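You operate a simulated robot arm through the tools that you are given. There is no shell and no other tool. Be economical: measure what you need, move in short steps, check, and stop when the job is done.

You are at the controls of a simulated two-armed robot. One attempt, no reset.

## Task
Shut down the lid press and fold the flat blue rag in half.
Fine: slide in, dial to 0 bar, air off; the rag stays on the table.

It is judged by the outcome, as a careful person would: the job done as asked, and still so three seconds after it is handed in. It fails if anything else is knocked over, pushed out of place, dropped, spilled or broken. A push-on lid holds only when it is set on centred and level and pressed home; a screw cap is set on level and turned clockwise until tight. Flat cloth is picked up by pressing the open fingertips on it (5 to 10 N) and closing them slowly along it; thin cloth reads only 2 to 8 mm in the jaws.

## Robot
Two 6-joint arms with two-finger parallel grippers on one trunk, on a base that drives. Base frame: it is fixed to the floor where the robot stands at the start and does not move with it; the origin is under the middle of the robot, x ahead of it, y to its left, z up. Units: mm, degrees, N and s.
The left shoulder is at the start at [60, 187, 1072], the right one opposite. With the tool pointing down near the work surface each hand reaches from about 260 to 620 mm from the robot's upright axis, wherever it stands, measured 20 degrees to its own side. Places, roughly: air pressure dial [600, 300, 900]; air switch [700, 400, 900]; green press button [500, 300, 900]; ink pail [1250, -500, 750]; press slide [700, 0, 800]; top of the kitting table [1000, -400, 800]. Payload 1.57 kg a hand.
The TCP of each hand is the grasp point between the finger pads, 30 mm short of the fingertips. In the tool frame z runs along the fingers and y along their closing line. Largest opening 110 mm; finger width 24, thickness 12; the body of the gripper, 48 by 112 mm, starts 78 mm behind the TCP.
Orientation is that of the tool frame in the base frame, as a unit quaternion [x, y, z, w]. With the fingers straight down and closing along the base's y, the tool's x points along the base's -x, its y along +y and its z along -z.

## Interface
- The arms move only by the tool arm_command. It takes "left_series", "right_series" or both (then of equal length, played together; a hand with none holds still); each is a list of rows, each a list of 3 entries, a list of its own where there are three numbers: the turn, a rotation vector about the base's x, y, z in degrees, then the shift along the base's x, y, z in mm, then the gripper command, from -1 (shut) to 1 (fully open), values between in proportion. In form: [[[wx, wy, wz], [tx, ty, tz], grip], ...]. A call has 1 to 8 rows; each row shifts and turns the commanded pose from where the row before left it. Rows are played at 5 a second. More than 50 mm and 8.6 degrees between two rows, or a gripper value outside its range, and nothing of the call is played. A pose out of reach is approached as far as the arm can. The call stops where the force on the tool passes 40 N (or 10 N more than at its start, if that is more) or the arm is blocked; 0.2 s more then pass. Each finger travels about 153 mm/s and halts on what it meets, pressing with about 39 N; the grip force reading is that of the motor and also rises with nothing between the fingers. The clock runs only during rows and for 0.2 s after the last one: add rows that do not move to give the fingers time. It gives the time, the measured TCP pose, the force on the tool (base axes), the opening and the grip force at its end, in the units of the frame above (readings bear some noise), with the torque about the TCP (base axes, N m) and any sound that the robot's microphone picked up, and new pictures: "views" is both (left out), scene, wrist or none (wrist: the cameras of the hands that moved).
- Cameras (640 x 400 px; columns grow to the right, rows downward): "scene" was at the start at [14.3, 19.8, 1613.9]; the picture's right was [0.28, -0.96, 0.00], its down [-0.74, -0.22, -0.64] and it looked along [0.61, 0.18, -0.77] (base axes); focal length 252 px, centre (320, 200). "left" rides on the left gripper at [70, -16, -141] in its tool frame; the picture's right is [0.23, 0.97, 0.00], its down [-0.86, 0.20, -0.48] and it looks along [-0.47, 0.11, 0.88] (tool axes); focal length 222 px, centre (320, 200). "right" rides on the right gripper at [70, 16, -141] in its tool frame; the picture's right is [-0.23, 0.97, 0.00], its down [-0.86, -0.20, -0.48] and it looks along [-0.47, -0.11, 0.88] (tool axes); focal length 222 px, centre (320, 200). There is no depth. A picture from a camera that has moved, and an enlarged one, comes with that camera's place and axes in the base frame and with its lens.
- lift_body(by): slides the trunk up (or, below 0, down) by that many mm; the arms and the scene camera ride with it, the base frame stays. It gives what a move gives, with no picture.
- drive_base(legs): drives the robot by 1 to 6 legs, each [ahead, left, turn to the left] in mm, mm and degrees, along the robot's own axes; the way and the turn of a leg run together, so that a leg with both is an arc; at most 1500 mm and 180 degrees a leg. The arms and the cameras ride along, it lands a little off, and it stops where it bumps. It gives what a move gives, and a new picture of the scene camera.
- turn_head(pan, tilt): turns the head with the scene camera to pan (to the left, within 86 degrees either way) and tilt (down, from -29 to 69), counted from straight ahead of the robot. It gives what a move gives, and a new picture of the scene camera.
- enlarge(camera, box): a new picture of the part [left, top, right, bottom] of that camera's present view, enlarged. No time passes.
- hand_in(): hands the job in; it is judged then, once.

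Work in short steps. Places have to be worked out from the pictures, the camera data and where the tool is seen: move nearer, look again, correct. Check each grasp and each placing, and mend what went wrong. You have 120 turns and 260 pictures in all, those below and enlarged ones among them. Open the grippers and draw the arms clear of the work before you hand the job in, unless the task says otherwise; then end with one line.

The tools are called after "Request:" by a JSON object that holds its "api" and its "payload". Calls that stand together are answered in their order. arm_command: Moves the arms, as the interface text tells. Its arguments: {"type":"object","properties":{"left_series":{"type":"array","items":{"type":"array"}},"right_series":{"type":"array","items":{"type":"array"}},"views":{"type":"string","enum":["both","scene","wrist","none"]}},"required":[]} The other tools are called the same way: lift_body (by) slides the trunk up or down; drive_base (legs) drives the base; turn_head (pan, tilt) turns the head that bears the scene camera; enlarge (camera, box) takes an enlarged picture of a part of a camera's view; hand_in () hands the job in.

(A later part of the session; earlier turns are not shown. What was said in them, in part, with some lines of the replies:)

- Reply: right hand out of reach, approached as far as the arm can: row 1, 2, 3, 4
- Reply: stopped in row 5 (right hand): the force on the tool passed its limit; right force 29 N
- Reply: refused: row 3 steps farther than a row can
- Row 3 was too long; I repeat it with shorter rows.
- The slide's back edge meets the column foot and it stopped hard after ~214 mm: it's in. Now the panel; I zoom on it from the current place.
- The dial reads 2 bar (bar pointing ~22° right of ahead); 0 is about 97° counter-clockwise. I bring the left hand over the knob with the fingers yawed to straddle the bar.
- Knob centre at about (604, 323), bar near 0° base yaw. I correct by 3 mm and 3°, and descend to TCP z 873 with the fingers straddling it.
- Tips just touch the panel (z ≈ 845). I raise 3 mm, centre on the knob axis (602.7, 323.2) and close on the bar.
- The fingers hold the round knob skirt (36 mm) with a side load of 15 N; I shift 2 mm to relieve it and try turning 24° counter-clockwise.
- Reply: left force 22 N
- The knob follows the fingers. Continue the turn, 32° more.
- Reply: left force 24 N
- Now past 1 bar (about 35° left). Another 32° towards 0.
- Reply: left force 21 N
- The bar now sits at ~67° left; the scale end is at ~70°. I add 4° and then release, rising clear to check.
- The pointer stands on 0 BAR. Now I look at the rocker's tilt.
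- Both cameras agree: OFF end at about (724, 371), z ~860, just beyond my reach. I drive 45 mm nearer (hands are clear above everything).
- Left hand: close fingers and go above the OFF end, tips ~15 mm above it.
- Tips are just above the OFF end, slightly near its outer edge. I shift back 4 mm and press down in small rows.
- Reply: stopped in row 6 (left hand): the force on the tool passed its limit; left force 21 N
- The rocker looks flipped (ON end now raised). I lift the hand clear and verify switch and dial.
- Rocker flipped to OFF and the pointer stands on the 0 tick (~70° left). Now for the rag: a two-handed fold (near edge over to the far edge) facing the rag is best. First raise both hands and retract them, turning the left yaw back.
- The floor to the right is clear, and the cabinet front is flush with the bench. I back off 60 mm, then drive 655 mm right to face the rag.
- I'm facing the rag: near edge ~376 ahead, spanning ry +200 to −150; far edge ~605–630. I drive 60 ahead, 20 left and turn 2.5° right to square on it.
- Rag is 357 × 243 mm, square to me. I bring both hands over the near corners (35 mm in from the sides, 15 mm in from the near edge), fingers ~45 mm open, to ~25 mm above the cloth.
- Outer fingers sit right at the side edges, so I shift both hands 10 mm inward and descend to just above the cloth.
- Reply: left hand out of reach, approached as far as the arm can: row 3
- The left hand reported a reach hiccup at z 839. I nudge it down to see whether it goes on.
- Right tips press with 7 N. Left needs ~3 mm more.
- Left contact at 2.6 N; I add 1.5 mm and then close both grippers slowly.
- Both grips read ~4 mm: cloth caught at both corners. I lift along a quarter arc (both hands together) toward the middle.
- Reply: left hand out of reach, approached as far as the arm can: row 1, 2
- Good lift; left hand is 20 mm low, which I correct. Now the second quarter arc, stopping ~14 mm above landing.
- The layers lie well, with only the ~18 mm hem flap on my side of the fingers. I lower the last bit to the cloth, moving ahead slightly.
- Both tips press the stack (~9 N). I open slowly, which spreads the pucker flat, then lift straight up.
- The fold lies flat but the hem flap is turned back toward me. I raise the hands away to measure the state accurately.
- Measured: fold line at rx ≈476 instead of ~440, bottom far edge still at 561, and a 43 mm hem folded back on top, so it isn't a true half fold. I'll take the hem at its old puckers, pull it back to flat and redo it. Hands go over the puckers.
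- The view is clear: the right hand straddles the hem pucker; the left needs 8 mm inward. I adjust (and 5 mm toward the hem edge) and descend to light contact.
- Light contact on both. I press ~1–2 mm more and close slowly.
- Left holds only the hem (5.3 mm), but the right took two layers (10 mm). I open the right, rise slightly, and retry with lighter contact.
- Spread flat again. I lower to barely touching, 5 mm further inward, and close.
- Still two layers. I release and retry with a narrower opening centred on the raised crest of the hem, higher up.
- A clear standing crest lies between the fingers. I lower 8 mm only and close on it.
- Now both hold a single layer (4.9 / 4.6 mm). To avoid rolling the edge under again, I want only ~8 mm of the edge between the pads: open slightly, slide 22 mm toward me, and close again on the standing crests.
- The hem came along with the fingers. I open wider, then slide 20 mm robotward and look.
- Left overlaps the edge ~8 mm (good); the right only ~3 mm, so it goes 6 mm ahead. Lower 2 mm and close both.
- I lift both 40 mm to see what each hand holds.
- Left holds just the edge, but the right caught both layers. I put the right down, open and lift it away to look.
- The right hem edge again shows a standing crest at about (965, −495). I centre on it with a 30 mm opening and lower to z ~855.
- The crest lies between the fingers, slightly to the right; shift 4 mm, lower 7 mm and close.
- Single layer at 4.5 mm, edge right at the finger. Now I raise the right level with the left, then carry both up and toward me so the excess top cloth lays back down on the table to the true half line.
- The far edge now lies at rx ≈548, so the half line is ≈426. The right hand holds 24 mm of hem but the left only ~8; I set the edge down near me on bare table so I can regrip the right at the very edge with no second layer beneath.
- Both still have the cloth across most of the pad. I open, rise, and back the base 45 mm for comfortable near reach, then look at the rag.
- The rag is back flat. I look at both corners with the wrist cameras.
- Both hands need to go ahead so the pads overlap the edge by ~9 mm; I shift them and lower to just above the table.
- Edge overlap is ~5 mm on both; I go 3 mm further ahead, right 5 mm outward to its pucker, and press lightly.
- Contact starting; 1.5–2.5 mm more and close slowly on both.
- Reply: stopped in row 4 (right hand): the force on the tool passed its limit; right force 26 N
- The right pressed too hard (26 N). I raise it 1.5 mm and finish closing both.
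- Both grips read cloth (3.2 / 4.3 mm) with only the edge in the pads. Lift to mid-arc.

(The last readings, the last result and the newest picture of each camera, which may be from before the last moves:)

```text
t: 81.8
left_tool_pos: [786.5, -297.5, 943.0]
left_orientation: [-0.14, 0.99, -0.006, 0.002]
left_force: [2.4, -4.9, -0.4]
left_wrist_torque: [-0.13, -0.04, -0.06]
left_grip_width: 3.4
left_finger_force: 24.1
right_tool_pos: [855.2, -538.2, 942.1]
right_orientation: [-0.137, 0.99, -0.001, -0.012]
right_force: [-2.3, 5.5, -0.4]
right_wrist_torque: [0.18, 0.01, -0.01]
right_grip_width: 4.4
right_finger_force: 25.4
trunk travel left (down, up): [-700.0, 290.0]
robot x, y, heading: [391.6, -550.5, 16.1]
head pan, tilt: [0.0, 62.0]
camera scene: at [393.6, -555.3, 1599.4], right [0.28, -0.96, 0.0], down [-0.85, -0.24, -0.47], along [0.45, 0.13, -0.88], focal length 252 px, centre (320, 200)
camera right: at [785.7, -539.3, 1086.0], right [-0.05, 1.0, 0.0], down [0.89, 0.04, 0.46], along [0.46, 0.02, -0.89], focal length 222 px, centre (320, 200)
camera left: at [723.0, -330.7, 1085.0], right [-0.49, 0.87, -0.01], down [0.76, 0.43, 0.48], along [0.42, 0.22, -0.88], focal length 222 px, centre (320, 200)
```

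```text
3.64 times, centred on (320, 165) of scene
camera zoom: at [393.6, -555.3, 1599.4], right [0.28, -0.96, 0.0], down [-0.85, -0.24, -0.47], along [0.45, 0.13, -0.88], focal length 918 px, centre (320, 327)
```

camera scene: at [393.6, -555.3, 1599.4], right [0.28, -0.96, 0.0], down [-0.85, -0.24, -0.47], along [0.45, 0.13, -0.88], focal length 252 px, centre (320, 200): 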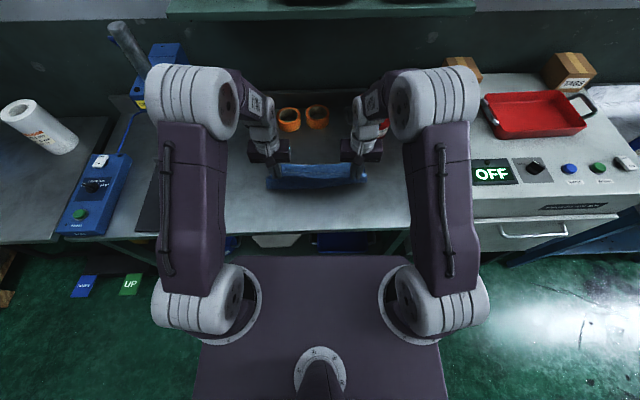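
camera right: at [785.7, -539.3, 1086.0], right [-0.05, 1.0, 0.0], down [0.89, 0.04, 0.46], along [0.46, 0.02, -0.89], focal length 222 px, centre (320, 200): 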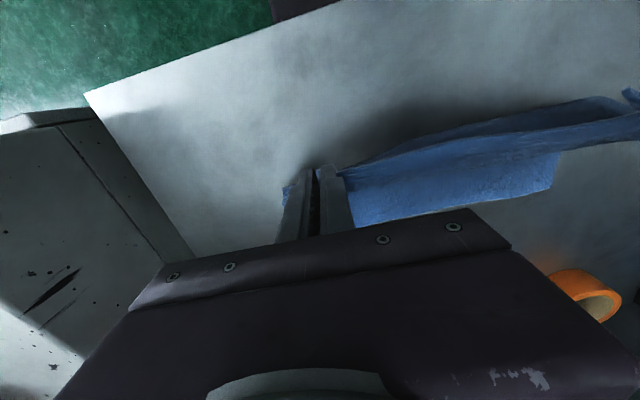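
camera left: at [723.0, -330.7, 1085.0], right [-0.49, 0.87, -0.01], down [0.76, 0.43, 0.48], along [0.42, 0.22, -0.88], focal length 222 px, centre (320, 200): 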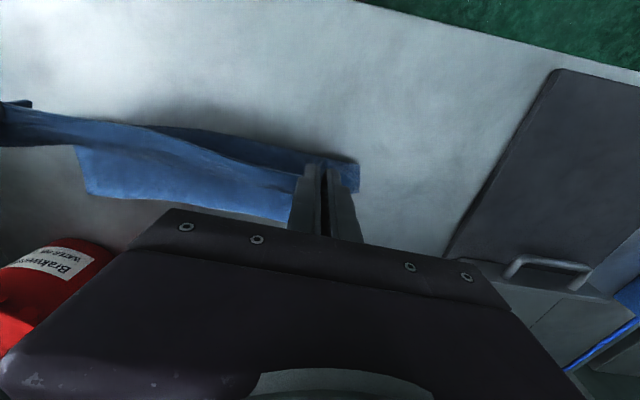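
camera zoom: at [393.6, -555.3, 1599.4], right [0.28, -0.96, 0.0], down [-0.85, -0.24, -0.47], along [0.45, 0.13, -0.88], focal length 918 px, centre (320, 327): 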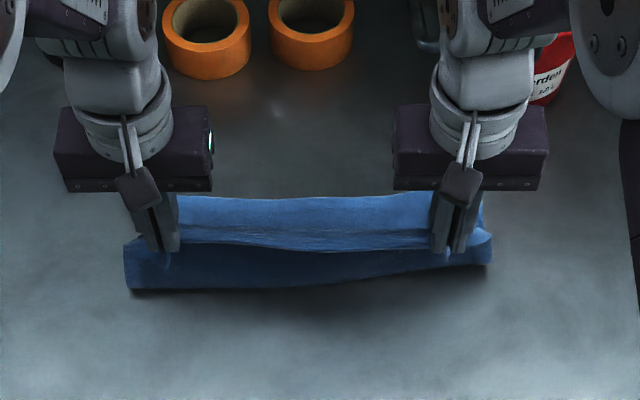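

Both corners held, hands level, far edge at rx ≈583. Second half of the arc, relaxing the hands inward slightly, stopping ~15 mm above landing.

Request:
{"api": "arm_command", "payload": {"left_series": [[[0, 0, 0], [34.2, 7.7, -4], -1], [[0, 0, 0], [26.5, 5.5, -16], -1], [[0, 0, 0], [22.1, 6.3, -24], -1], [[0, 0, 0], [13.5, 3.9, -24], -1], [[0, 0, 0], [7.7, 2.2, -22], -1], [[0, 0, 0], [0, 0, 0], -1]], "right_series": [[[0, 0, 0], [33.1, 11.5, -4], -1], [[0, 0, 0], [25.4, 9.3, -16], -1], [[0, 0, 0], [22.1, 6.3, -24], -1], [[0, 0, 0], [13.5, 3.9, -24], -1], [[0, 0, 0], [7.7, 2.2, -22], -1], [[0, 0, 0], [0, 0, 0], -1]], "views": "wrist"}}

Request:
{"api": "enlarge", "payload": {"camera": "scene", "box": [240, 110, 400, 220]}}

```text
t: 83.2
left_tool_pos: [888.8, -270.6, 852.9]
left_orientation: [-0.139, 0.99, -0.006, 0.003]
left_force: [-0.9, -0.3, 0.0]
left_wrist_torque: [0.02, -0.03, -0.01]
left_grip_width: 3.2
left_finger_force: 24.3
right_tool_pos: [955.4, -502.1, 850.8]
right_orientation: [-0.137, 0.991, -0.001, -0.011]
right_force: [-0.3, 0.7, -0.2]
right_wrist_torque: [0.02, 0.0, -0.03]
right_grip_width: 4.5
right_finger_force: 25.2
trunk travel left (down, up): [-700.0, 290.0]
robot x, y, heading: [391.3, -554.9, 16.0]
head pan, tilt: [0.0, 62.0]
camera right: at [886.8, -503.6, 994.2], right [-0.05, 1.0, 0.0], down [0.89, 0.04, 0.46], along [0.46, 0.02, -0.89], focal length 222 px, centre (320, 200)
camera left: at [826.8, -303.4, 993.9], right [-0.49, 0.87, -0.01], down [0.76, 0.43, 0.48], along [0.42, 0.22, -0.88], focal length 222 px, centre (320, 200)
```

right: 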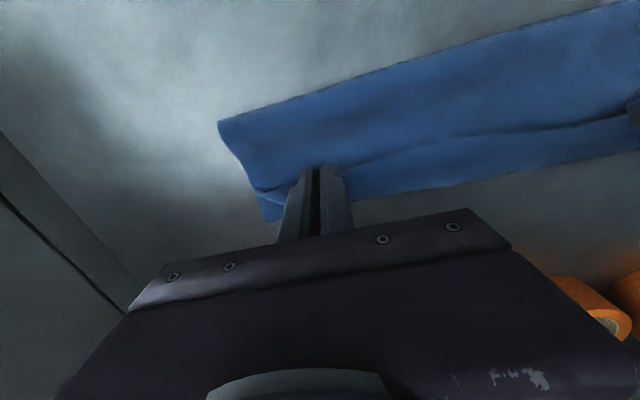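
left: 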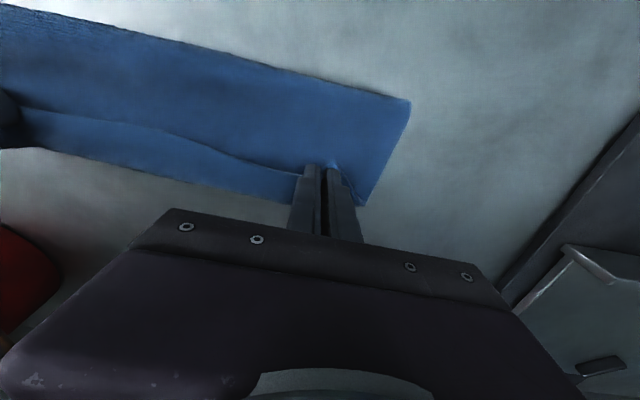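

```text
3.64 times, centred on (320, 165) of scene
camera zoom: at [394.6, -555.1, 1599.4], right [0.28, -0.96, 0.0], down [-0.85, -0.24, -0.47], along [0.45, 0.13, -0.88], focal length 918 px, centre (320, 327)
```

zoom: 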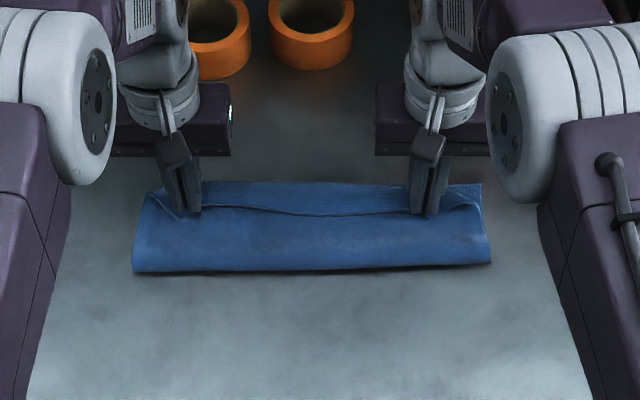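

I zoom on the strip beyond the edge to see whether it's the bottom layer or a rolled hem.

Request:
{"api": "enlarge", "payload": {"camera": "right", "box": [200, 90, 460, 230]}}

Request:
{"api": "enlarge", "payload": {"camera": "left", "box": [180, 80, 440, 220]}}

```text
2.46 times, centred on (330, 160) of right
camera zoom: at [886.8, -503.6, 994.2], right [-0.05, 1.0, 0.0], down [0.89, 0.04, 0.46], along [0.46, 0.02, -0.89], focal length 547 px, centre (295, 298)
```

zoom: 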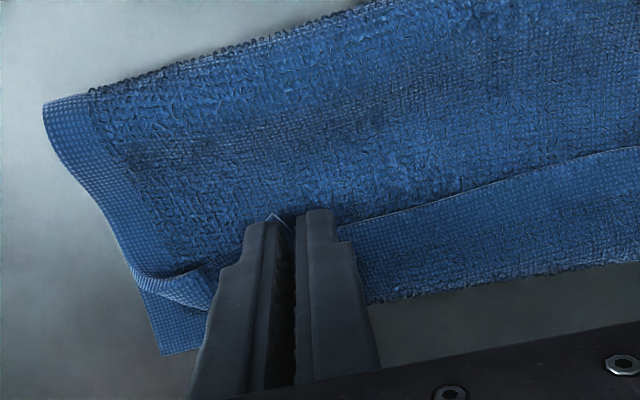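

```text
2.46 times, centred on (310, 150) of left
camera zoom: at [826.8, -303.4, 993.9], right [-0.49, 0.87, -0.01], down [0.76, 0.43, 0.48], along [0.42, 0.22, -0.88], focal length 547 px, centre (345, 323)
```

zoom: 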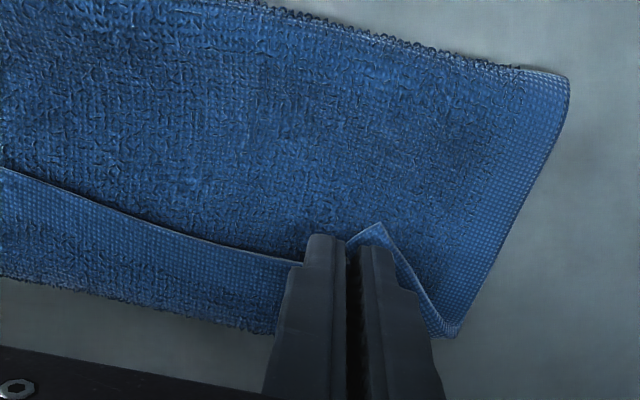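

It's a rolled hem: slack bulges ahead of the fingers while the fold line has crept forward. Still holding the edge, I go back and down to touch the stack at rx ≈505, then drag lightly ahead so the slack is pulled taut toward the far edge.

Request:
{"api": "arm_command", "payload": {"left_series": [[[0, 0, 0], [-19.2, -5.5, 18], -1], [[0, 0, 0], [-24, -6.9, 0], -1], [[0, 0, 0], [-14.4, -4.1, -10], -1], [[0, 0, 0], [0, 0, -12], -1], [[0, 0, 0], [0, 0, -7], -1], [[0, 0, 0], [0, 0, 0], -1]], "right_series": [[[0, 0, 0], [-19.2, -5.5, 18], -1], [[0, 0, 0], [-24, -6.9, 0], -1], [[0, 0, 0], [-14.4, -4.1, -10], -1], [[0, 0, 0], [0, 0, -12], -1], [[0, 0, 0], [0, 0, -6], -1], [[0, 0, 0], [0, 0, 0], -1]], "views": "none"}}

Request:
{"api": "enlarge", "payload": {"camera": "scene", "box": [240, 110, 400, 220]}}

Request:
{"api": "enlarge", "payload": {"camera": "right", "box": [200, 90, 460, 230]}}

```text
t: 84.6
left_tool_pos: [832.3, -288.3, 841.4]
left_orientation: [-0.139, 0.99, -0.006, 0.002]
left_force: [-0.4, -0.8, 3.7]
left_wrist_torque: [0.02, -0.01, -0.01]
left_grip_width: 3.1
left_finger_force: 24.2
right_tool_pos: [896.7, -519.4, 843.3]
right_orientation: [-0.137, 0.991, -0.001, -0.011]
right_force: [0.5, 0.0, 1.7]
right_wrist_torque: [0.0, -0.01, 0.02]
right_grip_width: 4.2
right_finger_force: 25.0
trunk travel left (down, up): [-700.0, 290.0]
robot x, y, heading: [388.6, -553.2, 15.8]
head pan, tilt: [0.0, 62.0]
```

```text
3.64 times, centred on (320, 165) of scene
camera zoom: at [394.3, -555.3, 1599.5], right [0.28, -0.96, 0.0], down [-0.85, -0.24, -0.47], along [0.45, 0.13, -0.88], focal length 918 px, centre (320, 327)
```

zoom: 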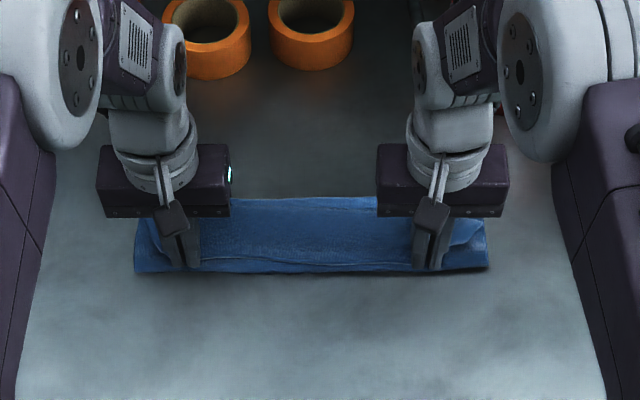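

```text
2.46 times, centred on (330, 160) of right
camera zoom: at [827.8, -520.9, 985.1], right [-0.05, 1.0, 0.0], down [0.89, 0.04, 0.46], along [0.46, 0.02, -0.89], focal length 547 px, centre (295, 298)
```

zoom: 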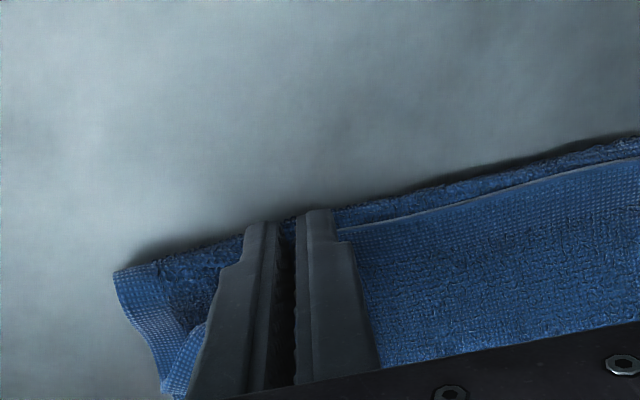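

The slack always goes ahead because my arc was too high, so the bottom peels up. I carry the edge back over and low toward me so the bottom half re-lays flat, then I'll fold again on a lower "tent" path.

Request:
{"api": "arm_command", "payload": {"left_series": [[[0, 0, 0], [-9.6, -2.8, 45], -1], [[0, 0, 0], [-31.7, -9.1, 30], -1], [[0, 0, 0], [-33.6, -9.6, 0], -1], [[0, 0, 0], [-28.8, -8.3, -30], -1], [[0, 0, 0], [-14.4, -4.1, -20], -1], [[0, 0, 0], [0, 0, 0], -1], [[0, 0, 0], [0, 0, 0], -1]], "right_series": [[[0, 0, 0], [-9.6, -2.8, 45], -1], [[0, 0, 0], [-31.7, -9.1, 30], -1], [[0, 0, 0], [-33.6, -9.6, 0], -1], [[0, 0, 0], [-28.8, -8.3, -30], -1], [[0, 0, 0], [-14.4, -4.1, -20], -1], [[0, 0, 0], [0, 0, 0], -1], [[0, 0, 0], [0, 0, 0], -1]], "views": "none"}}

Request:
{"api": "enlarge", "payload": {"camera": "scene", "box": [240, 110, 400, 220]}}

Request:
{"api": "enlarge", "payload": {"camera": "right", "box": [200, 60, 640, 280]}}

```text
t: 86.2
left_tool_pos: [714.0, -323.3, 864.9]
left_orientation: [-0.139, 0.99, -0.005, 0.003]
left_force: [0.9, -0.3, 0.1]
left_wrist_torque: [0.02, -0.01, -0.03]
left_grip_width: 3.6
left_finger_force: 24.3
right_tool_pos: [779.5, -553.8, 868.7]
right_orientation: [-0.137, 0.991, -0.001, -0.012]
right_force: [0.1, 0.2, 0.6]
right_wrist_torque: [0.0, 0.02, 0.0]
right_grip_width: 4.4
right_finger_force: 24.6
trunk travel left (down, up): [-700.0, 290.0]
robot x, y, heading: [391.2, -557.5, 16.0]
head pan, tilt: [0.0, 62.0]
```

```text
3.64 times, centred on (320, 165) of scene
camera zoom: at [395.2, -555.0, 1599.4], right [0.28, -0.96, 0.0], down [-0.85, -0.24, -0.47], along [0.45, 0.13, -0.88], focal length 918 px, centre (320, 327)
```

zoom: 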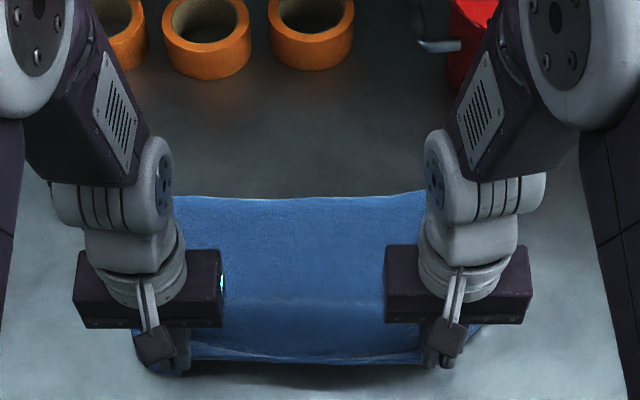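

```text
1.45 times, centred on (420, 170) of right
camera zoom: at [711.4, -555.4, 1010.9], right [-0.05, 1.0, 0.0], down [0.89, 0.04, 0.46], along [0.46, 0.02, -0.89], focal length 323 px, centre (174, 244)
```

zoom: 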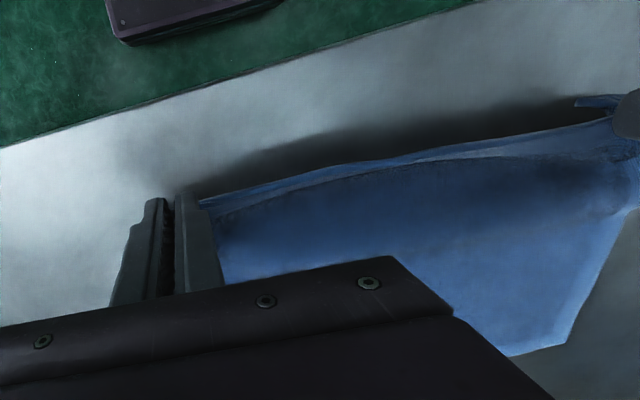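

Edge is back at rx ≈374 with the far half flat (far edge still ≈582). Now the lower tent path.

Request:
{"api": "arm_command", "payload": {"left_series": [[[0, 0, 0], [17.3, 5, 19], -1], [[0, 0, 0], [15.4, 4.4, 17], -1], [[0, 0, 0], [15.4, 4.4, 16], -1], [[0, 0, 0], [16.3, 4.7, 14], -1], [[0, 0, 0], [16.3, 4.7, -12], -1], [[0, 0, 0], [15.4, 4.4, -16], -1], [[0, 0, 0], [15.4, 4.4, -16], -1], [[0, 0, 0], [0, 0, 0], -1]], "right_series": [[[0, 0, 0], [17.3, 5, 18], -1], [[0, 0, 0], [15.4, 4.4, 16], -1], [[0, 0, 0], [15.4, 4.4, 16], -1], [[0, 0, 0], [16.3, 4.7, 14], -1], [[0, 0, 0], [16.3, 4.7, -12], -1], [[0, 0, 0], [15.4, 4.4, -16], -1], [[0, 0, 0], [15.4, 4.4, -16], -1], [[0, 0, 0], [0, 0, 0], -1]], "views": "none"}}

Request:
{"api": "enlarge", "payload": {"camera": "scene", "box": [240, 110, 400, 220]}}

Request:
{"api": "enlarge", "payload": {"camera": "right", "box": [200, 60, 640, 280]}}

```text
t: 88.0
left_tool_pos: [825.3, -288.4, 887.4]
left_orientation: [-0.139, 0.99, -0.006, 0.002]
left_force: [-0.4, -0.6, -0.2]
left_wrist_torque: [0.02, 0.02, -0.02]
left_grip_width: 3.6
left_finger_force: 24.2
right_tool_pos: [889.4, -521.9, 886.1]
right_orientation: [-0.137, 0.991, -0.001, -0.01]
right_force: [-0.3, -0.2, 0.0]
right_wrist_torque: [0.02, -0.02, 0.0]
right_grip_width: 4.2
right_finger_force: 24.7
trunk travel left (down, up): [-700.0, 290.0]
robot x, y, heading: [386.0, -554.8, 16.2]
head pan, tilt: [0.0, 62.0]
```

```text
3.64 times, centred on (320, 165) of scene
camera zoom: at [394.2, -555.3, 1599.4], right [0.28, -0.96, 0.0], down [-0.85, -0.24, -0.47], along [0.45, 0.13, -0.88], focal length 918 px, centre (320, 327)
```

zoom: 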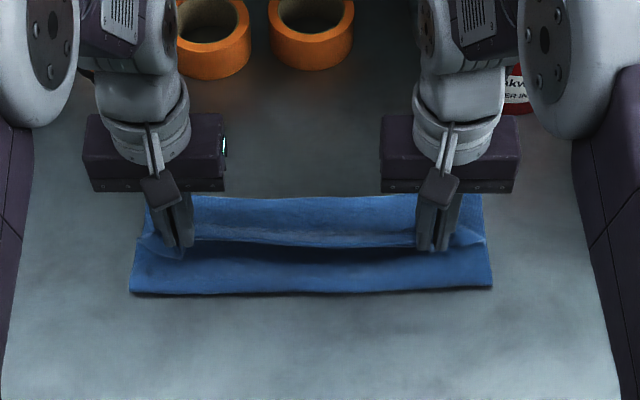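

```text
1.45 times, centred on (420, 170) of right
camera zoom: at [821.9, -523.3, 1029.4], right [-0.05, 1.0, 0.0], down [0.89, 0.04, 0.46], along [0.46, 0.02, -0.89], focal length 323 px, centre (174, 244)
```

zoom: 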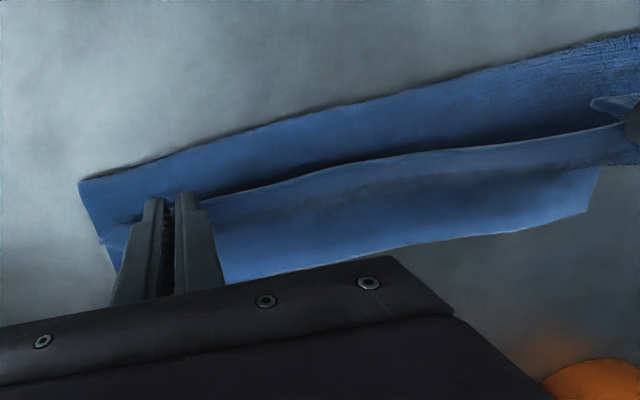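

Excellent: the fold front is at ≈468, very near the ideal 461, with the top layer draping over. Continue down to just above landing.

Request:
{"api": "arm_command", "payload": {"left_series": [[[0, 0, 0], [14.4, 4.1, -14], -1], [[0, 0, 0], [15.4, 4.4, -13], -1], [[0, 0, 0], [15.4, 4.4, -9], -1], [[0, 0, 0], [13.5, 3.9, -6], -1], [[0, 0, 0], [7.7, 2.2, -3], -1], [[0, 0, 0], [0, 0, 0], -1]], "right_series": [[[0, 0, 0], [14.4, 4.1, -13], -1], [[0, 0, 0], [15.4, 4.4, -13], -1], [[0, 0, 0], [15.4, 4.4, -9], -1], [[0, 0, 0], [13.5, 3.9, -6], -1], [[0, 0, 0], [7.7, 2.2, -3], -1], [[0, 0, 0], [0, 0, 0], -1]], "views": "none"}}

Request:
{"api": "enlarge", "payload": {"camera": "scene", "box": [240, 110, 400, 220]}}

Request:
{"api": "enlarge", "payload": {"camera": "right", "box": [200, 60, 560, 260]}}

```text
t: 89.4
left_tool_pos: [892.5, -269.6, 842.2]
left_orientation: [-0.139, 0.99, -0.006, 0.003]
left_force: [-0.5, -1.9, 1.2]
left_wrist_torque: [-0.07, 0.0, -0.06]
left_grip_width: 3.4
left_finger_force: 23.6
right_tool_pos: [957.5, -503.9, 842.0]
right_orientation: [-0.137, 0.991, -0.001, -0.011]
right_force: [-1.2, 1.6, 1.5]
right_wrist_torque: [0.01, 0.01, 0.02]
right_grip_width: 4.3
right_finger_force: 25.0
trunk travel left (down, up): [-700.0, 290.0]
robot x, y, heading: [392.8, -556.0, 15.9]
head pan, tilt: [0.0, 62.0]
```

```text
3.64 times, centred on (320, 165) of scene
camera zoom: at [394.5, -555.0, 1599.4], right [0.28, -0.96, 0.0], down [-0.85, -0.24, -0.47], along [0.45, 0.13, -0.88], focal length 918 px, centre (320, 327)
```

zoom: 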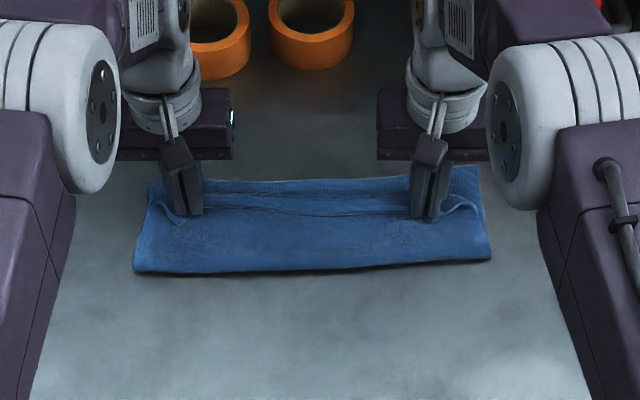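

```text
1.78 times, centred on (380, 160) of right
camera zoom: at [888.8, -505.6, 985.9], right [-0.05, 1.0, 0.0], down [0.89, 0.04, 0.46], along [0.46, 0.02, -0.89], focal length 395 px, centre (213, 271)
```

zoom: 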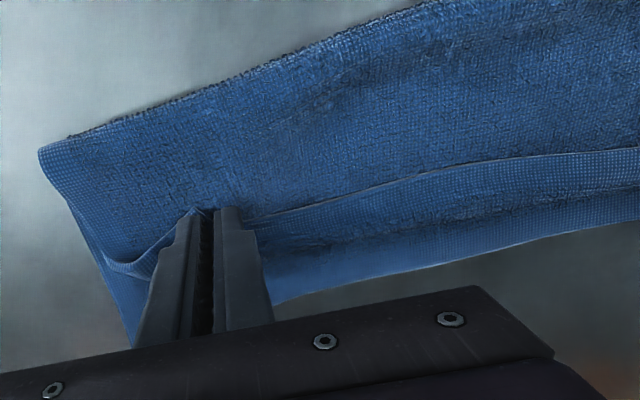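

The whole rag slid ~22 mm ahead with the drag, but proportions are now right: fold ≈490, far edge ≈605, top edge ≈560 with a ~20 mm roll. I lift the tips 8 mm, pull the edge ~22 mm further ahead, set down and release gently.

Request:
{"api": "arm_command", "payload": {"left_series": [[[0, 0, 0], [0, 0, 8], -1], [[0, 0, 0], [7.7, 2.2, 2], -1], [[0, 0, 0], [7.7, 2.2, 0], -1], [[0, 0, 0], [5.8, 1.7, 0], -1], [[0, 0, 0], [0, 0, -8], -1], [[0, 0, 0], [0, 0, 0], -1]], "right_series": [[[0, 0, 0], [0, 0, 8], -1], [[0, 0, 0], [7.7, 2.2, 2], -1], [[0, 0, 0], [7.7, 2.2, 0], -1], [[0, 0, 0], [5.8, 1.7, 0], -1], [[0, 0, 0], [0, 0, -8], -1], [[0, 0, 0], [0, 0, 0], -1]], "views": "none"}}

Request:
{"api": "enlarge", "payload": {"camera": "scene", "box": [240, 110, 400, 220]}}

Request:
{"api": "enlarge", "payload": {"camera": "right", "box": [200, 60, 560, 260]}}

```text
t: 90.8
left_tool_pos: [914.2, -265.9, 845.0]
left_orientation: [-0.139, 0.99, -0.005, 0.002]
left_force: [0.9, -0.2, 0.8]
left_wrist_torque: [0.02, 0.01, 0.02]
left_grip_width: 3.4
left_finger_force: 24.8
right_tool_pos: [980.4, -498.2, 843.7]
right_orientation: [-0.136, 0.991, -0.001, -0.012]
right_force: [0.5, 0.9, 1.1]
right_wrist_torque: [0.04, -0.01, 0.0]
right_grip_width: 4.7
right_finger_force: 24.7
trunk travel left (down, up): [-700.0, 290.0]
robot x, y, heading: [392.6, -551.6, 16.0]
head pan, tilt: [0.0, 62.0]
```

```text
3.64 times, centred on (320, 165) of scene
camera zoom: at [394.6, -555.0, 1599.4], right [0.28, -0.96, 0.0], down [-0.85, -0.24, -0.47], along [0.45, 0.13, -0.88], focal length 918 px, centre (320, 327)
```

zoom: 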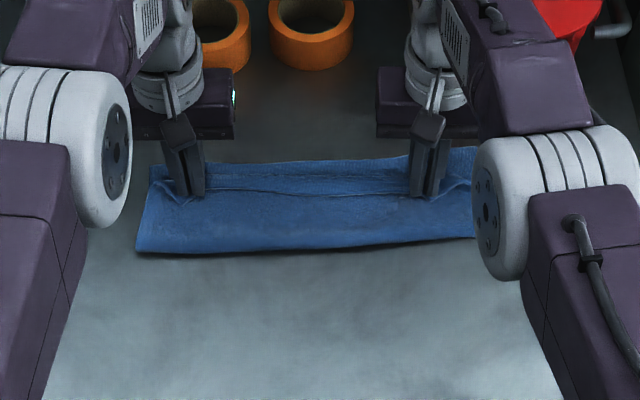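

```text
1.78 times, centred on (380, 160) of right
camera zoom: at [912.0, -498.6, 987.7], right [-0.05, 1.0, 0.0], down [0.89, 0.04, 0.46], along [0.46, 0.02, -0.89], focal length 395 px, centre (213, 271)
```

zoom: 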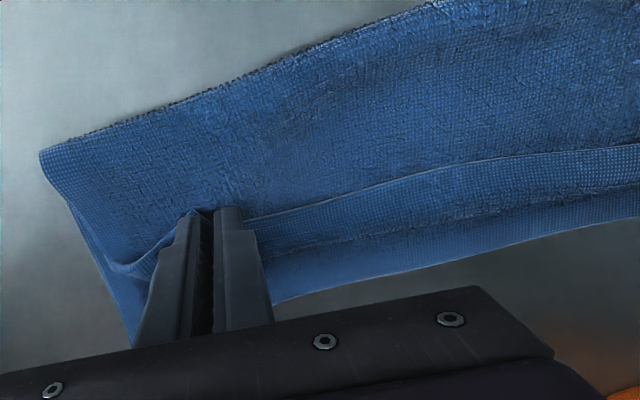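

The rag slides as a unit, so proportions stay: hem roll ~18 mm. I release here gently and lift.

Request:
{"api": "arm_command", "payload": {"left_series": [[[0, 0, 0], [0, 0, -2], -0.85], [[0, 0, 0], [0, 0, 0], -0.65], [[0, 0, 0], [0, 0, 0], -0.45], [[0, 0, 0], [0, 0, 0], -0.3], [[0, 0, 0], [0, 0, 12], -0.3], [[0, 0, 0], [0, 0, 25], -0.3], [[0, 0, 0], [-20, -6, 40], -0.3], [[0, 0, 0], [-40, -12, 20], -0.3]], "right_series": [[[0, 0, 0], [0, 0, -2], -0.85], [[0, 0, 0], [0, 0, 0], -0.65], [[0, 0, 0], [0, 0, 0], -0.45], [[0, 0, 0], [0, 0, 0], -0.3], [[0, 0, 0], [0, 0, 12], -0.3], [[0, 0, 0], [0, 0, 25], -0.3], [[0, 0, 0], [-20, -6, 40], -0.3], [[0, 0, 0], [-40, -12, 20], -0.3]], "views": "wrist"}}

Request:
{"api": "enlarge", "payload": {"camera": "scene", "box": [240, 110, 400, 220]}}

Request:
{"api": "enlarge", "payload": {"camera": "right", "box": [200, 60, 640, 280]}}

```text
t: 92.6
left_tool_pos: [850.8, -280.7, 943.3]
left_orientation: [-0.139, 0.99, -0.005, 0.005]
left_force: [-1.7, 0.1, 1.1]
left_wrist_torque: [0.04, -0.08, -0.03]
left_grip_width: 38.5
left_finger_force: 0.1
right_tool_pos: [917.3, -514.8, 942.5]
right_orientation: [-0.138, 0.99, 0.0, -0.008]
right_force: [-0.5, -0.2, -0.2]
right_wrist_torque: [0.05, -0.07, 0.03]
right_grip_width: 38.5
right_finger_force: 0.2
trunk travel left (down, up): [-700.0, 290.0]
robot x, y, heading: [390.5, -554.2, 15.9]
head pan, tilt: [0.0, 62.0]
camera right: at [848.6, -516.3, 1085.0], right [-0.05, 1.0, 0.0], down [0.88, 0.04, 0.46], along [0.46, 0.02, -0.89], focal length 222 px, centre (320, 200)
camera left: at [787.5, -313.9, 1085.7], right [-0.49, 0.87, -0.01], down [0.76, 0.43, 0.48], along [0.43, 0.22, -0.88], focal length 222 px, centre (320, 200)
```

right: 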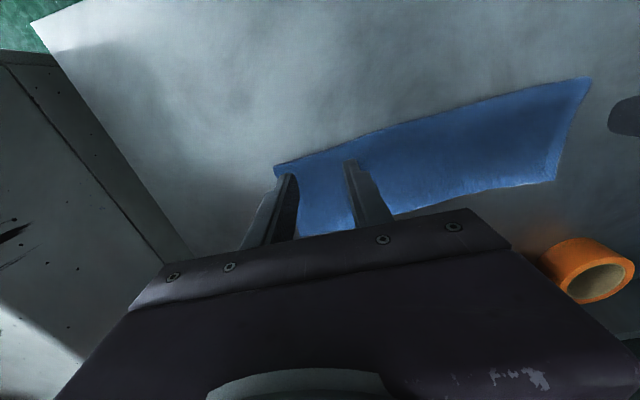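
left: 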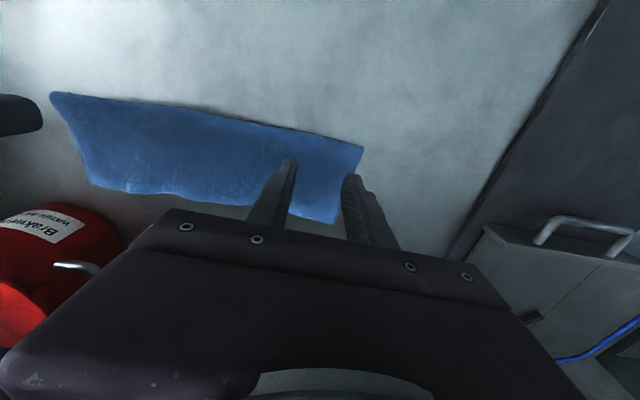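

```text
3.64 times, centred on (320, 165) of scene
camera zoom: at [389.9, -556.1, 1599.3], right [0.28, -0.96, 0.0], down [-0.85, -0.24, -0.47], along [0.45, 0.13, -0.88], focal length 918 px, centre (320, 327)
```

zoom: 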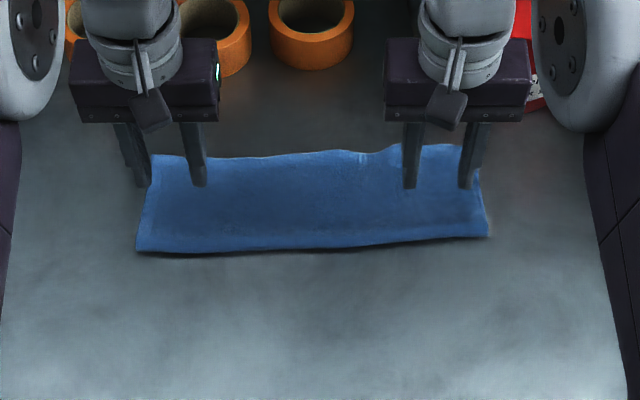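

```text
1.45 times, centred on (420, 170) of right
camera zoom: at [848.6, -516.3, 1085.0], right [-0.05, 1.0, 0.0], down [0.88, 0.04, 0.46], along [0.46, 0.02, -0.89], focal length 323 px, centre (174, 244)
```

zoom: 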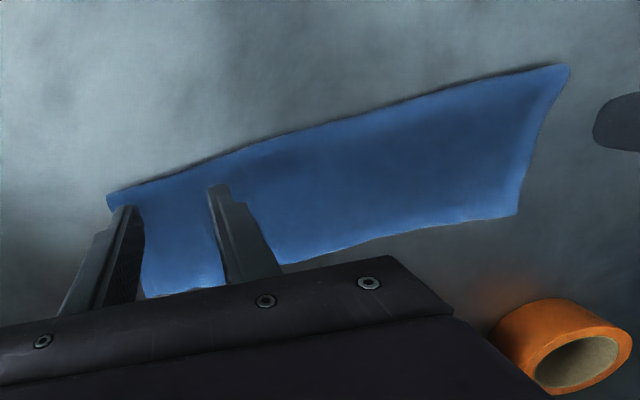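

The hem sprang flat on release: a clean fold with edges meeting at the far side. I withdraw the arms and inspect.

Request:
{"api": "arm_command", "payload": {"left_series": [[[0, 0, 0], [0, 0, 40], 0.5], [[0, 0, 0], [-40, 0, 25], 0.5], [[0, 0, 0], [-40, 15, 10], 0.5], [[0, 0, 0], [-40, 20, 0], 0.5]], "right_series": [[[0, 0, 0], [0, 0, 40], 0.5], [[0, 0, 0], [-35, -25, 20], 0.5], [[0, 0, 0], [-25, -40, 10], 0.5], [[0, 0, 0], [-25, -40, 0], 0.5]], "views": "scene"}}

Request:
{"api": "enlarge", "payload": {"camera": "scene", "box": [255, 120, 385, 200]}}

```text
t: 93.6
left_tool_pos: [731.0, -246.5, 1021.8]
left_orientation: [-0.139, 0.99, -0.005, 0.004]
left_force: [-0.6, 0.5, 0.3]
left_wrist_torque: [-0.02, -0.02, 0.0]
left_grip_width: 82.5
left_finger_force: 0.0
right_tool_pos: [832.0, -620.3, 1008.7]
right_orientation: [-0.137, 0.99, -0.001, -0.011]
right_force: [-0.5, 0.5, 1.0]
right_wrist_torque: [0.02, 0.01, 0.0]
right_grip_width: 82.3
right_finger_force: 0.0
trunk travel left (down, up): [-700.0, 290.0]
robot x, y, heading: [392.9, -554.1, 15.8]
head pan, tilt: [0.0, 62.0]
camera scene: at [392.3, -555.8, 1599.4], right [0.28, -0.96, 0.0], down [-0.85, -0.24, -0.47], along [0.45, 0.13, -0.88], focal length 252 px, centre (320, 200)
```

scene: 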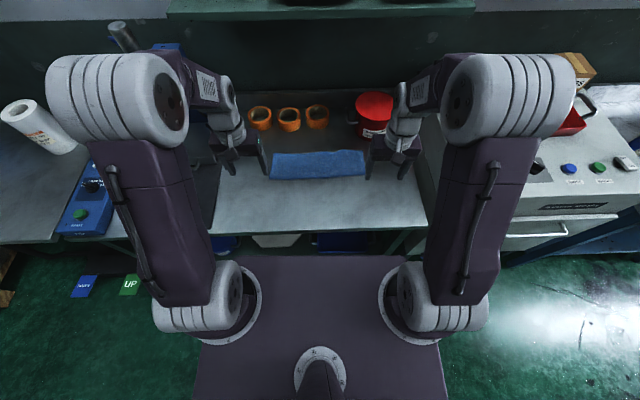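

```text
4.92 times, centred on (320, 160) of scene
camera zoom: at [392.3, -555.8, 1599.4], right [0.28, -0.96, 0.0], down [-0.85, -0.24, -0.47], along [0.45, 0.13, -0.88], focal length 1243 px, centre (320, 397)
```

zoom: 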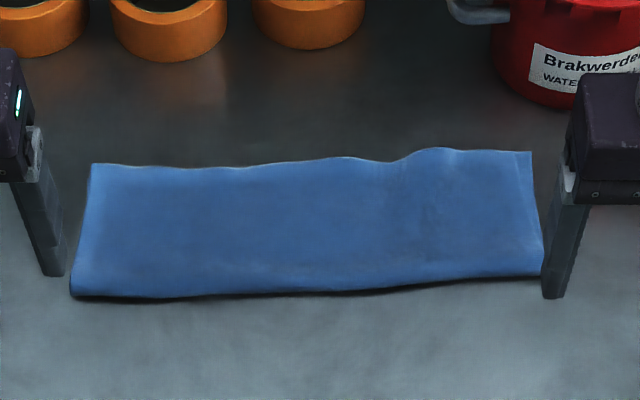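

A clean half fold: 125 mm deep of the original ~243. Now I check the press panel and slide once more.

Request:
{"api": "turn_head", "payload": {"pan": 50, "tilt": 45}}

```text
t: 94.8
left_tool_pos: [733.7, -246.2, 1020.8]
left_orientation: [-0.14, 0.99, -0.006, 0.002]
left_force: [0.4, 0.4, -0.3]
left_wrist_torque: [-0.03, -0.02, -0.04]
left_grip_width: 82.6
left_finger_force: 0.1
right_tool_pos: [833.3, -618.8, 1006.6]
right_orientation: [-0.136, 0.991, 0.0, -0.012]
right_force: [0.4, 0.3, 0.2]
right_wrist_torque: [-0.01, -0.01, 0.0]
right_grip_width: 82.5
right_finger_force: 0.2
trunk travel left (down, up): [-700.0, 290.0]
robot x, y, heading: [389.1, -555.9, 15.9]
head pan, tilt: [50.0, 45.0]
camera scene: at [366.1, -498.6, 1621.2], right [0.91, -0.41, 0.0], down [-0.29, -0.65, -0.71], along [0.29, 0.65, -0.71], focal length 252 px, centre (320, 200)
```

scene: 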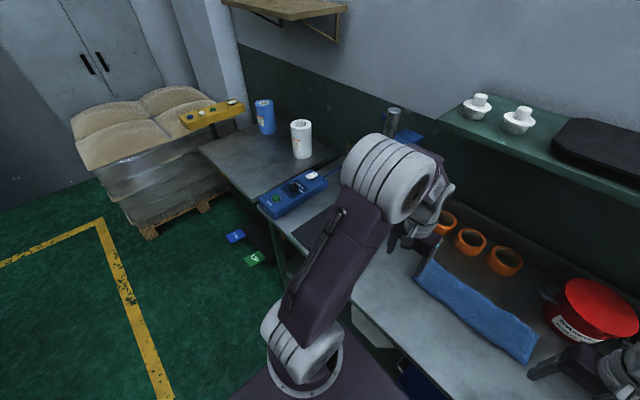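

Request:
{"api": "enlarge", "payload": {"camera": "scene", "box": [250, 150, 350, 220]}}

```text
5.71 times, centred on (300, 185) of scene
camera zoom: at [366.1, -498.6, 1621.2], right [0.91, -0.41, 0.0], down [-0.29, -0.65, -0.71], along [0.29, 0.65, -0.71], focal length 1443 px, centre (434, 286)
```

zoom: 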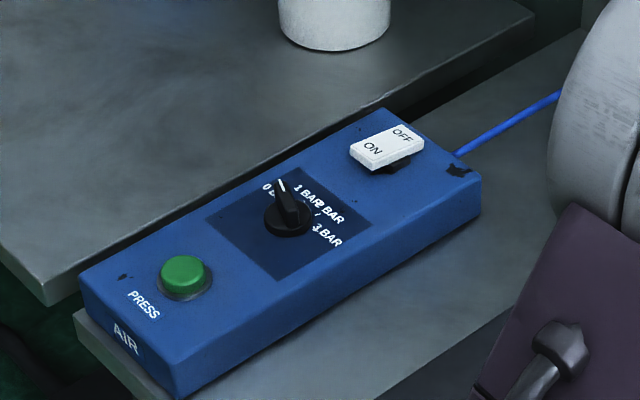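

Dial at 0, rocker OFF end pressed. To be certain of the slide, I drive back in front of the press (arms high) and inspect it.

Request:
{"api": "drive_base", "payload": {"legs": [[-40, 0, 0], [0, 600, 2]]}}

Request:
{"api": "turn_head", "payload": {"pan": 0, "tilt": 50}}

Request:
{"api": "enlarge", "payload": {"camera": "scene", "box": [240, 60, 400, 220]}}

```text
t: 98.6
left_tool_pos: [523.3, 314.6, 1021.0]
left_orientation: [-0.147, 0.989, -0.005, 0.003]
left_force: [0.0, -0.5, -1.1]
left_wrist_torque: [0.02, -0.03, -0.01]
left_grip_width: 82.6
left_finger_force: 0.0
right_tool_pos: [628.5, -55.1, 1006.4]
right_orientation: [-0.147, 0.989, -0.001, -0.011]
right_force: [0.4, -0.1, 0.9]
right_wrist_torque: [-0.01, 0.0, -0.03]
right_grip_width: 82.6
right_finger_force: 0.0
trunk travel left (down, up): [-700.0, 290.0]
robot x, y, heading: [182.2, 2.1, 17.1]
head pan, tilt: [50.0, 45.0]
camera scene: at [159.8, 56.3, 1621.2], right [0.92, -0.39, 0.0], down [-0.28, -0.65, -0.71], along [0.28, 0.65, -0.71], focal length 252 px, centre (320, 200)
```

scene: 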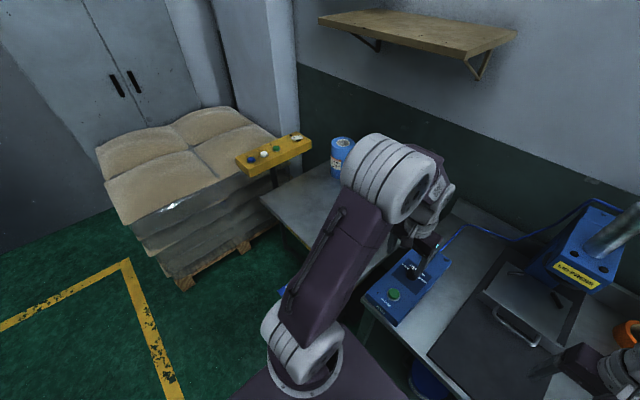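

```text
t: 99.8
left_tool_pos: [521.7, 314.2, 1020.0]
left_orientation: [-0.148, 0.989, -0.005, 0.002]
left_force: [0.6, 0.0, 0.1]
left_wrist_torque: [0.01, 0.02, 0.01]
left_grip_width: 82.5
left_finger_force: 0.0
right_tool_pos: [629.3, -54.8, 1006.8]
right_orientation: [-0.146, 0.989, -0.002, -0.011]
right_force: [0.3, -0.1, -1.0]
right_wrist_torque: [-0.01, 0.02, -0.02]
right_grip_width: 82.3
right_finger_force: 0.0
trunk travel left (down, up): [-700.0, 290.0]
robot x, y, heading: [188.2, 4.1, 17.1]
head pan, tilt: [0.0, 50.0]
camera scene: at [201.5, 4.7, 1614.3], right [0.29, -0.96, 0.0], down [-0.73, -0.23, -0.64], along [0.61, 0.19, -0.77], focal length 252 px, centre (320, 200)
```

scene: 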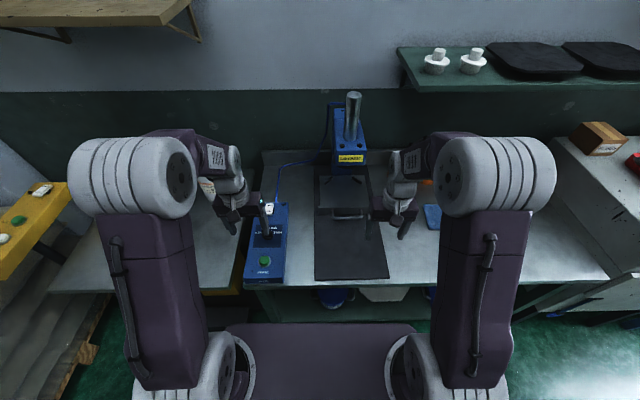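

```text
2.50 times, centred on (320, 140) of scene
camera zoom: at [201.5, 4.7, 1614.3], right [0.29, -0.96, 0.0], down [-0.73, -0.23, -0.64], along [0.61, 0.19, -0.77], focal length 631 px, centre (320, 350)
```

zoom: 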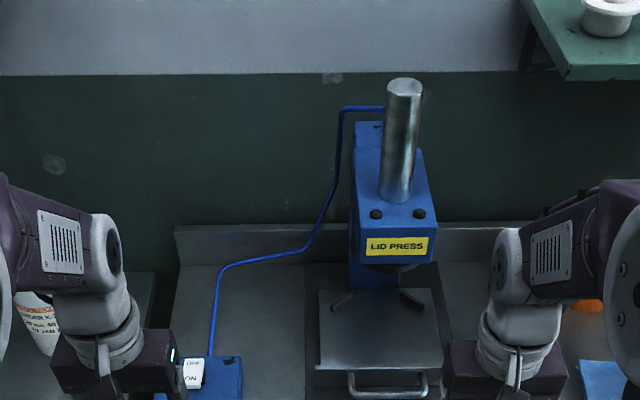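

The slide's back edge sits at the column. For certainty I give the handle one more confirming push with the right hand.

Request:
{"api": "arm_command", "payload": {"right_series": [[[0, 0, 0], [20.3, 33.7, 0], 0.27], [[0, 0, 0], [20.3, 33.7, 0], 0.27], [[0, 0, 0], [20.3, 33.7, 0], 0.27], [[0, 0, 0], [0, 0, -45], 0.27], [[0, 0, 0], [0, 0, -45], 0.27], [[0, 0, 0], [0, 0, -45], 0.27], [[0, 0, 0], [0, 0, -20], 0.27]], "views": "wrist"}}

```text
t: 101.4
left_tool_pos: [522.1, 314.1, 1020.8]
left_orientation: [-0.148, 0.989, -0.005, 0.003]
left_force: [0.3, 0.1, 0.1]
left_wrist_torque: [0.01, -0.02, -0.02]
left_grip_width: 82.6
left_finger_force: 0.1
right_tool_pos: [688.5, 45.3, 853.8]
right_orientation: [-0.146, 0.989, -0.001, -0.011]
right_force: [-0.2, -0.2, 0.4]
right_wrist_torque: [0.02, -0.02, 0.02]
right_grip_width: 69.7
right_finger_force: 0.1
trunk travel left (down, up): [-700.0, 290.0]
robot x, y, heading: [183.8, -1.5, 17.2]
head pan, tilt: [0.0, 50.0]
camera right: at [618.9, 42.3, 996.8], right [-0.06, 1.0, 0.0], down [0.89, 0.06, 0.46], along [0.46, 0.03, -0.89], focal length 222 px, centre (320, 200)
```

right: 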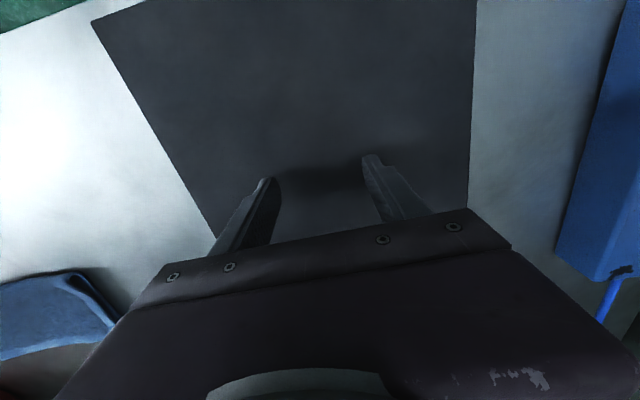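

Clear in front of the handle. Push ahead in small rows.

Request:
{"api": "arm_command", "payload": {"right_series": [[[0, 0, 0], [19, 6.2, -1], 0.27], [[0, 0, 0], [19, 6.2, -1], 0.27], [[0, 0, 0], [9.5, 3.1, 0], 0.27], [[0, 0, 0], [5.7, 1.9, 0], 0.27], [[0, 0, 0], [5.7, 1.9, 0], 0.27], [[0, 0, 0], [5.7, 1.9, 0], 0.27], [[0, 0, 0], [5.7, 1.9, 0], 0.27]], "views": "none"}}

```text
t: 102.9
left_tool_pos: [520.5, 314.8, 1020.7]
left_orientation: [-0.148, 0.989, -0.006, 0.003]
left_force: [0.5, 0.7, -0.6]
left_wrist_torque: [-0.03, 0.03, -0.03]
left_grip_width: 82.5
left_finger_force: 0.1
right_tool_pos: [744.9, 66.3, 845.9]
right_orientation: [-0.148, 0.989, -0.005, -0.026]
right_force: [-24.8, -7.9, 9.6]
right_wrist_torque: [0.44, -0.04, 0.94]
right_grip_width: 69.5
right_finger_force: 0.0
trunk travel left (down, up): [-700.0, 290.0]
robot x, y, heading: [185.5, 5.1, 17.0]
head pan, tilt: [0.0, 50.0]
stopped in row 7 (right hand): the force on the tool passed its limit (the readings are from after the stop); the commanded pose is now the measured one
```

It stops at exactly the same place (x ≈745) under 40 N: the slide is home. I withdraw and raise the hand.

Request:
{"api": "arm_command", "payload": {"right_series": [[[0, 0, 0], [-19, -6.2, 0], 0.27], [[0, 0, 0], [-38, -12.4, 0], 0.27], [[0, 0, 0], [0, 0, 45], 0.27], [[0, 0, 0], [0, 0, 45], 0.27], [[0, 0, 0], [0, 0, 45], 0.5], [[0, 0, 0], [-30, -20, 30], 0.5], [[0, 0, 0], [-30, -20, 0], 0.5]], "views": "scene"}}

Request:
{"api": "enlarge", "payload": {"camera": "scene", "box": [230, 100, 470, 280]}}

Request:
{"api": "turn_head", "payload": {"pan": -35, "tilt": 48}}

```text
t: 104.5
left_tool_pos: [519.9, 313.8, 1022.1]
left_orientation: [-0.148, 0.989, -0.006, 0.002]
left_force: [0.1, -0.9, 0.0]
left_wrist_torque: [-0.03, 0.0, 0.02]
left_grip_width: 82.6
left_finger_force: 0.0
right_tool_pos: [631.5, 4.9, 1012.2]
right_orientation: [-0.147, 0.989, -0.005, -0.022]
right_force: [-0.2, -0.2, 0.3]
right_wrist_torque: [0.0, 0.0, -0.01]
right_grip_width: 82.5
right_finger_force: 0.0
trunk travel left (down, up): [-700.0, 290.0]
robot x, y, heading: [184.8, 6.6, 17.1]
head pan, tilt: [0.0, 50.0]
camera scene: at [199.5, 3.6, 1614.3], right [0.29, -0.96, 0.0], down [-0.73, -0.22, -0.64], along [0.62, 0.19, -0.77], focal length 252 px, centre (320, 200)
```

scene: 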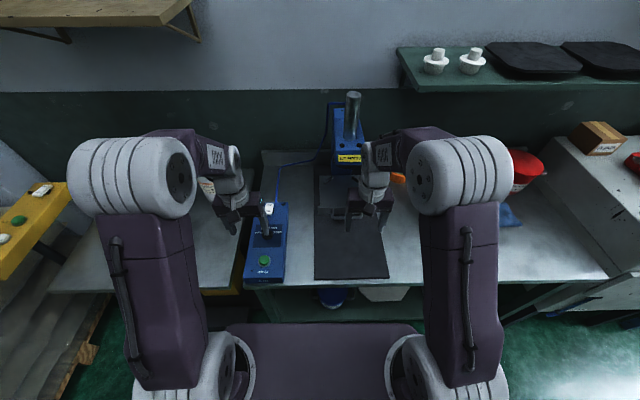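

```text
2.22 times, centred on (350, 190) of scene
camera zoom: at [199.5, 3.6, 1614.3], right [0.29, -0.96, 0.0], down [-0.73, -0.22, -0.64], along [0.62, 0.19, -0.77], focal length 561 px, centre (253, 222)
```

zoom: 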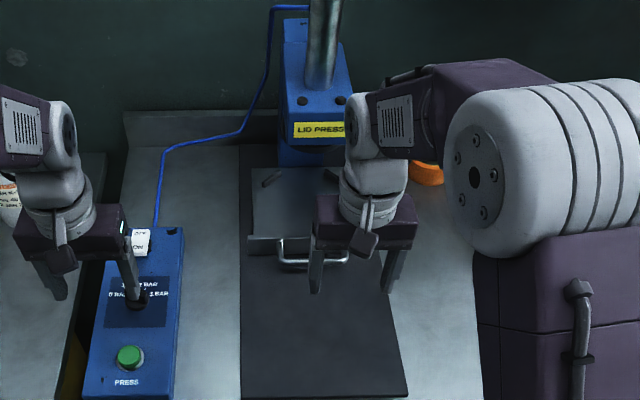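

```text
t: 105.5
left_tool_pos: [521.1, 314.3, 1020.9]
left_orientation: [-0.148, 0.989, -0.006, 0.003]
left_force: [-0.5, 0.3, -0.3]
left_wrist_torque: [-0.03, 0.04, 0.02]
left_grip_width: 82.0
left_finger_force: 0.1
right_tool_pos: [633.0, 6.0, 1013.9]
right_orientation: [-0.147, 0.989, -0.004, -0.022]
right_force: [-0.5, 0.1, -0.4]
right_wrist_torque: [0.02, 0.01, -0.01]
right_grip_width: 82.5
right_finger_force: 0.1
trunk travel left (down, up): [-700.0, 290.0]
robot x, y, heading: [188.8, -1.4, 17.1]
head pan, tilt: [-35.0, 48.0]
camera scene: at [202.0, -42.6, 1617.0], right [-0.31, -0.95, 0.0], down [-0.71, 0.23, -0.67], along [0.64, -0.21, -0.74], focal length 252 px, centre (320, 200)
```

scene: 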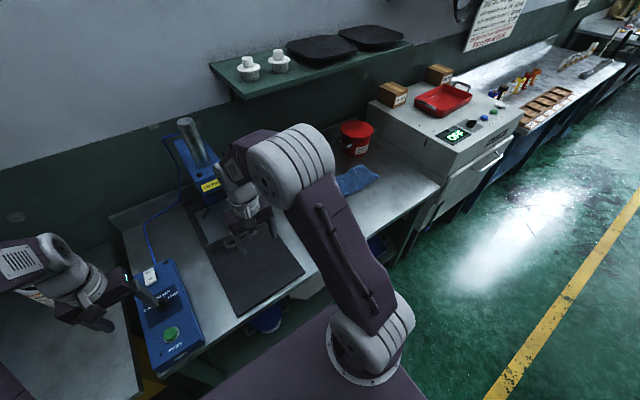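

Everything is in order; the hands are up and open. I back the robot away a little to be fully clear of the bench.

Request:
{"api": "drive_base", "payload": {"legs": [[-150, 0, 0]]}}

```text
t: 106.9
left_tool_pos: [376.0, 269.9, 1020.7]
left_orientation: [-0.147, 0.989, -0.005, 0.002]
left_force: [-0.1, 0.1, -0.4]
left_wrist_torque: [0.02, 0.0, -0.07]
left_grip_width: 82.5
left_finger_force: 0.0
right_tool_pos: [488.0, -39.5, 1012.5]
right_orientation: [-0.146, 0.989, -0.004, -0.022]
right_force: [-0.6, -0.2, 0.7]
right_wrist_torque: [0.02, 0.07, -0.01]
right_grip_width: 82.6
right_finger_force: 0.1
trunk travel left (down, up): [-700.0, 290.0]
robot x, y, heading: [35.5, -46.6, 16.9]
head pan, tilt: [-35.0, 48.0]
camera scene: at [57.8, -86.8, 1617.0], right [-0.31, -0.95, 0.0], down [-0.71, 0.23, -0.67], along [0.64, -0.21, -0.74], focal length 252 px, centre (320, 200)
```

scene: 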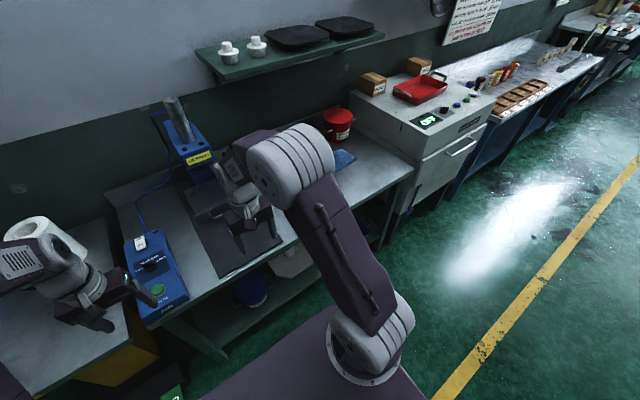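

The slide is home, the dial is at 0, the air is off, the rag is folded on the table and the hands are clear, so I hand in.

Request:
{"api": "hand_in", "payload": {}}

```text
The job is handed in.
```

The lid press is shut down: the slide is pushed in to its stop, the dial is on 0 bar and the air switch is off. The blue rag is folded in half on the table, about 125 mm deep from 243 mm, and it lies roughly 45 mm further back on the table than it started.
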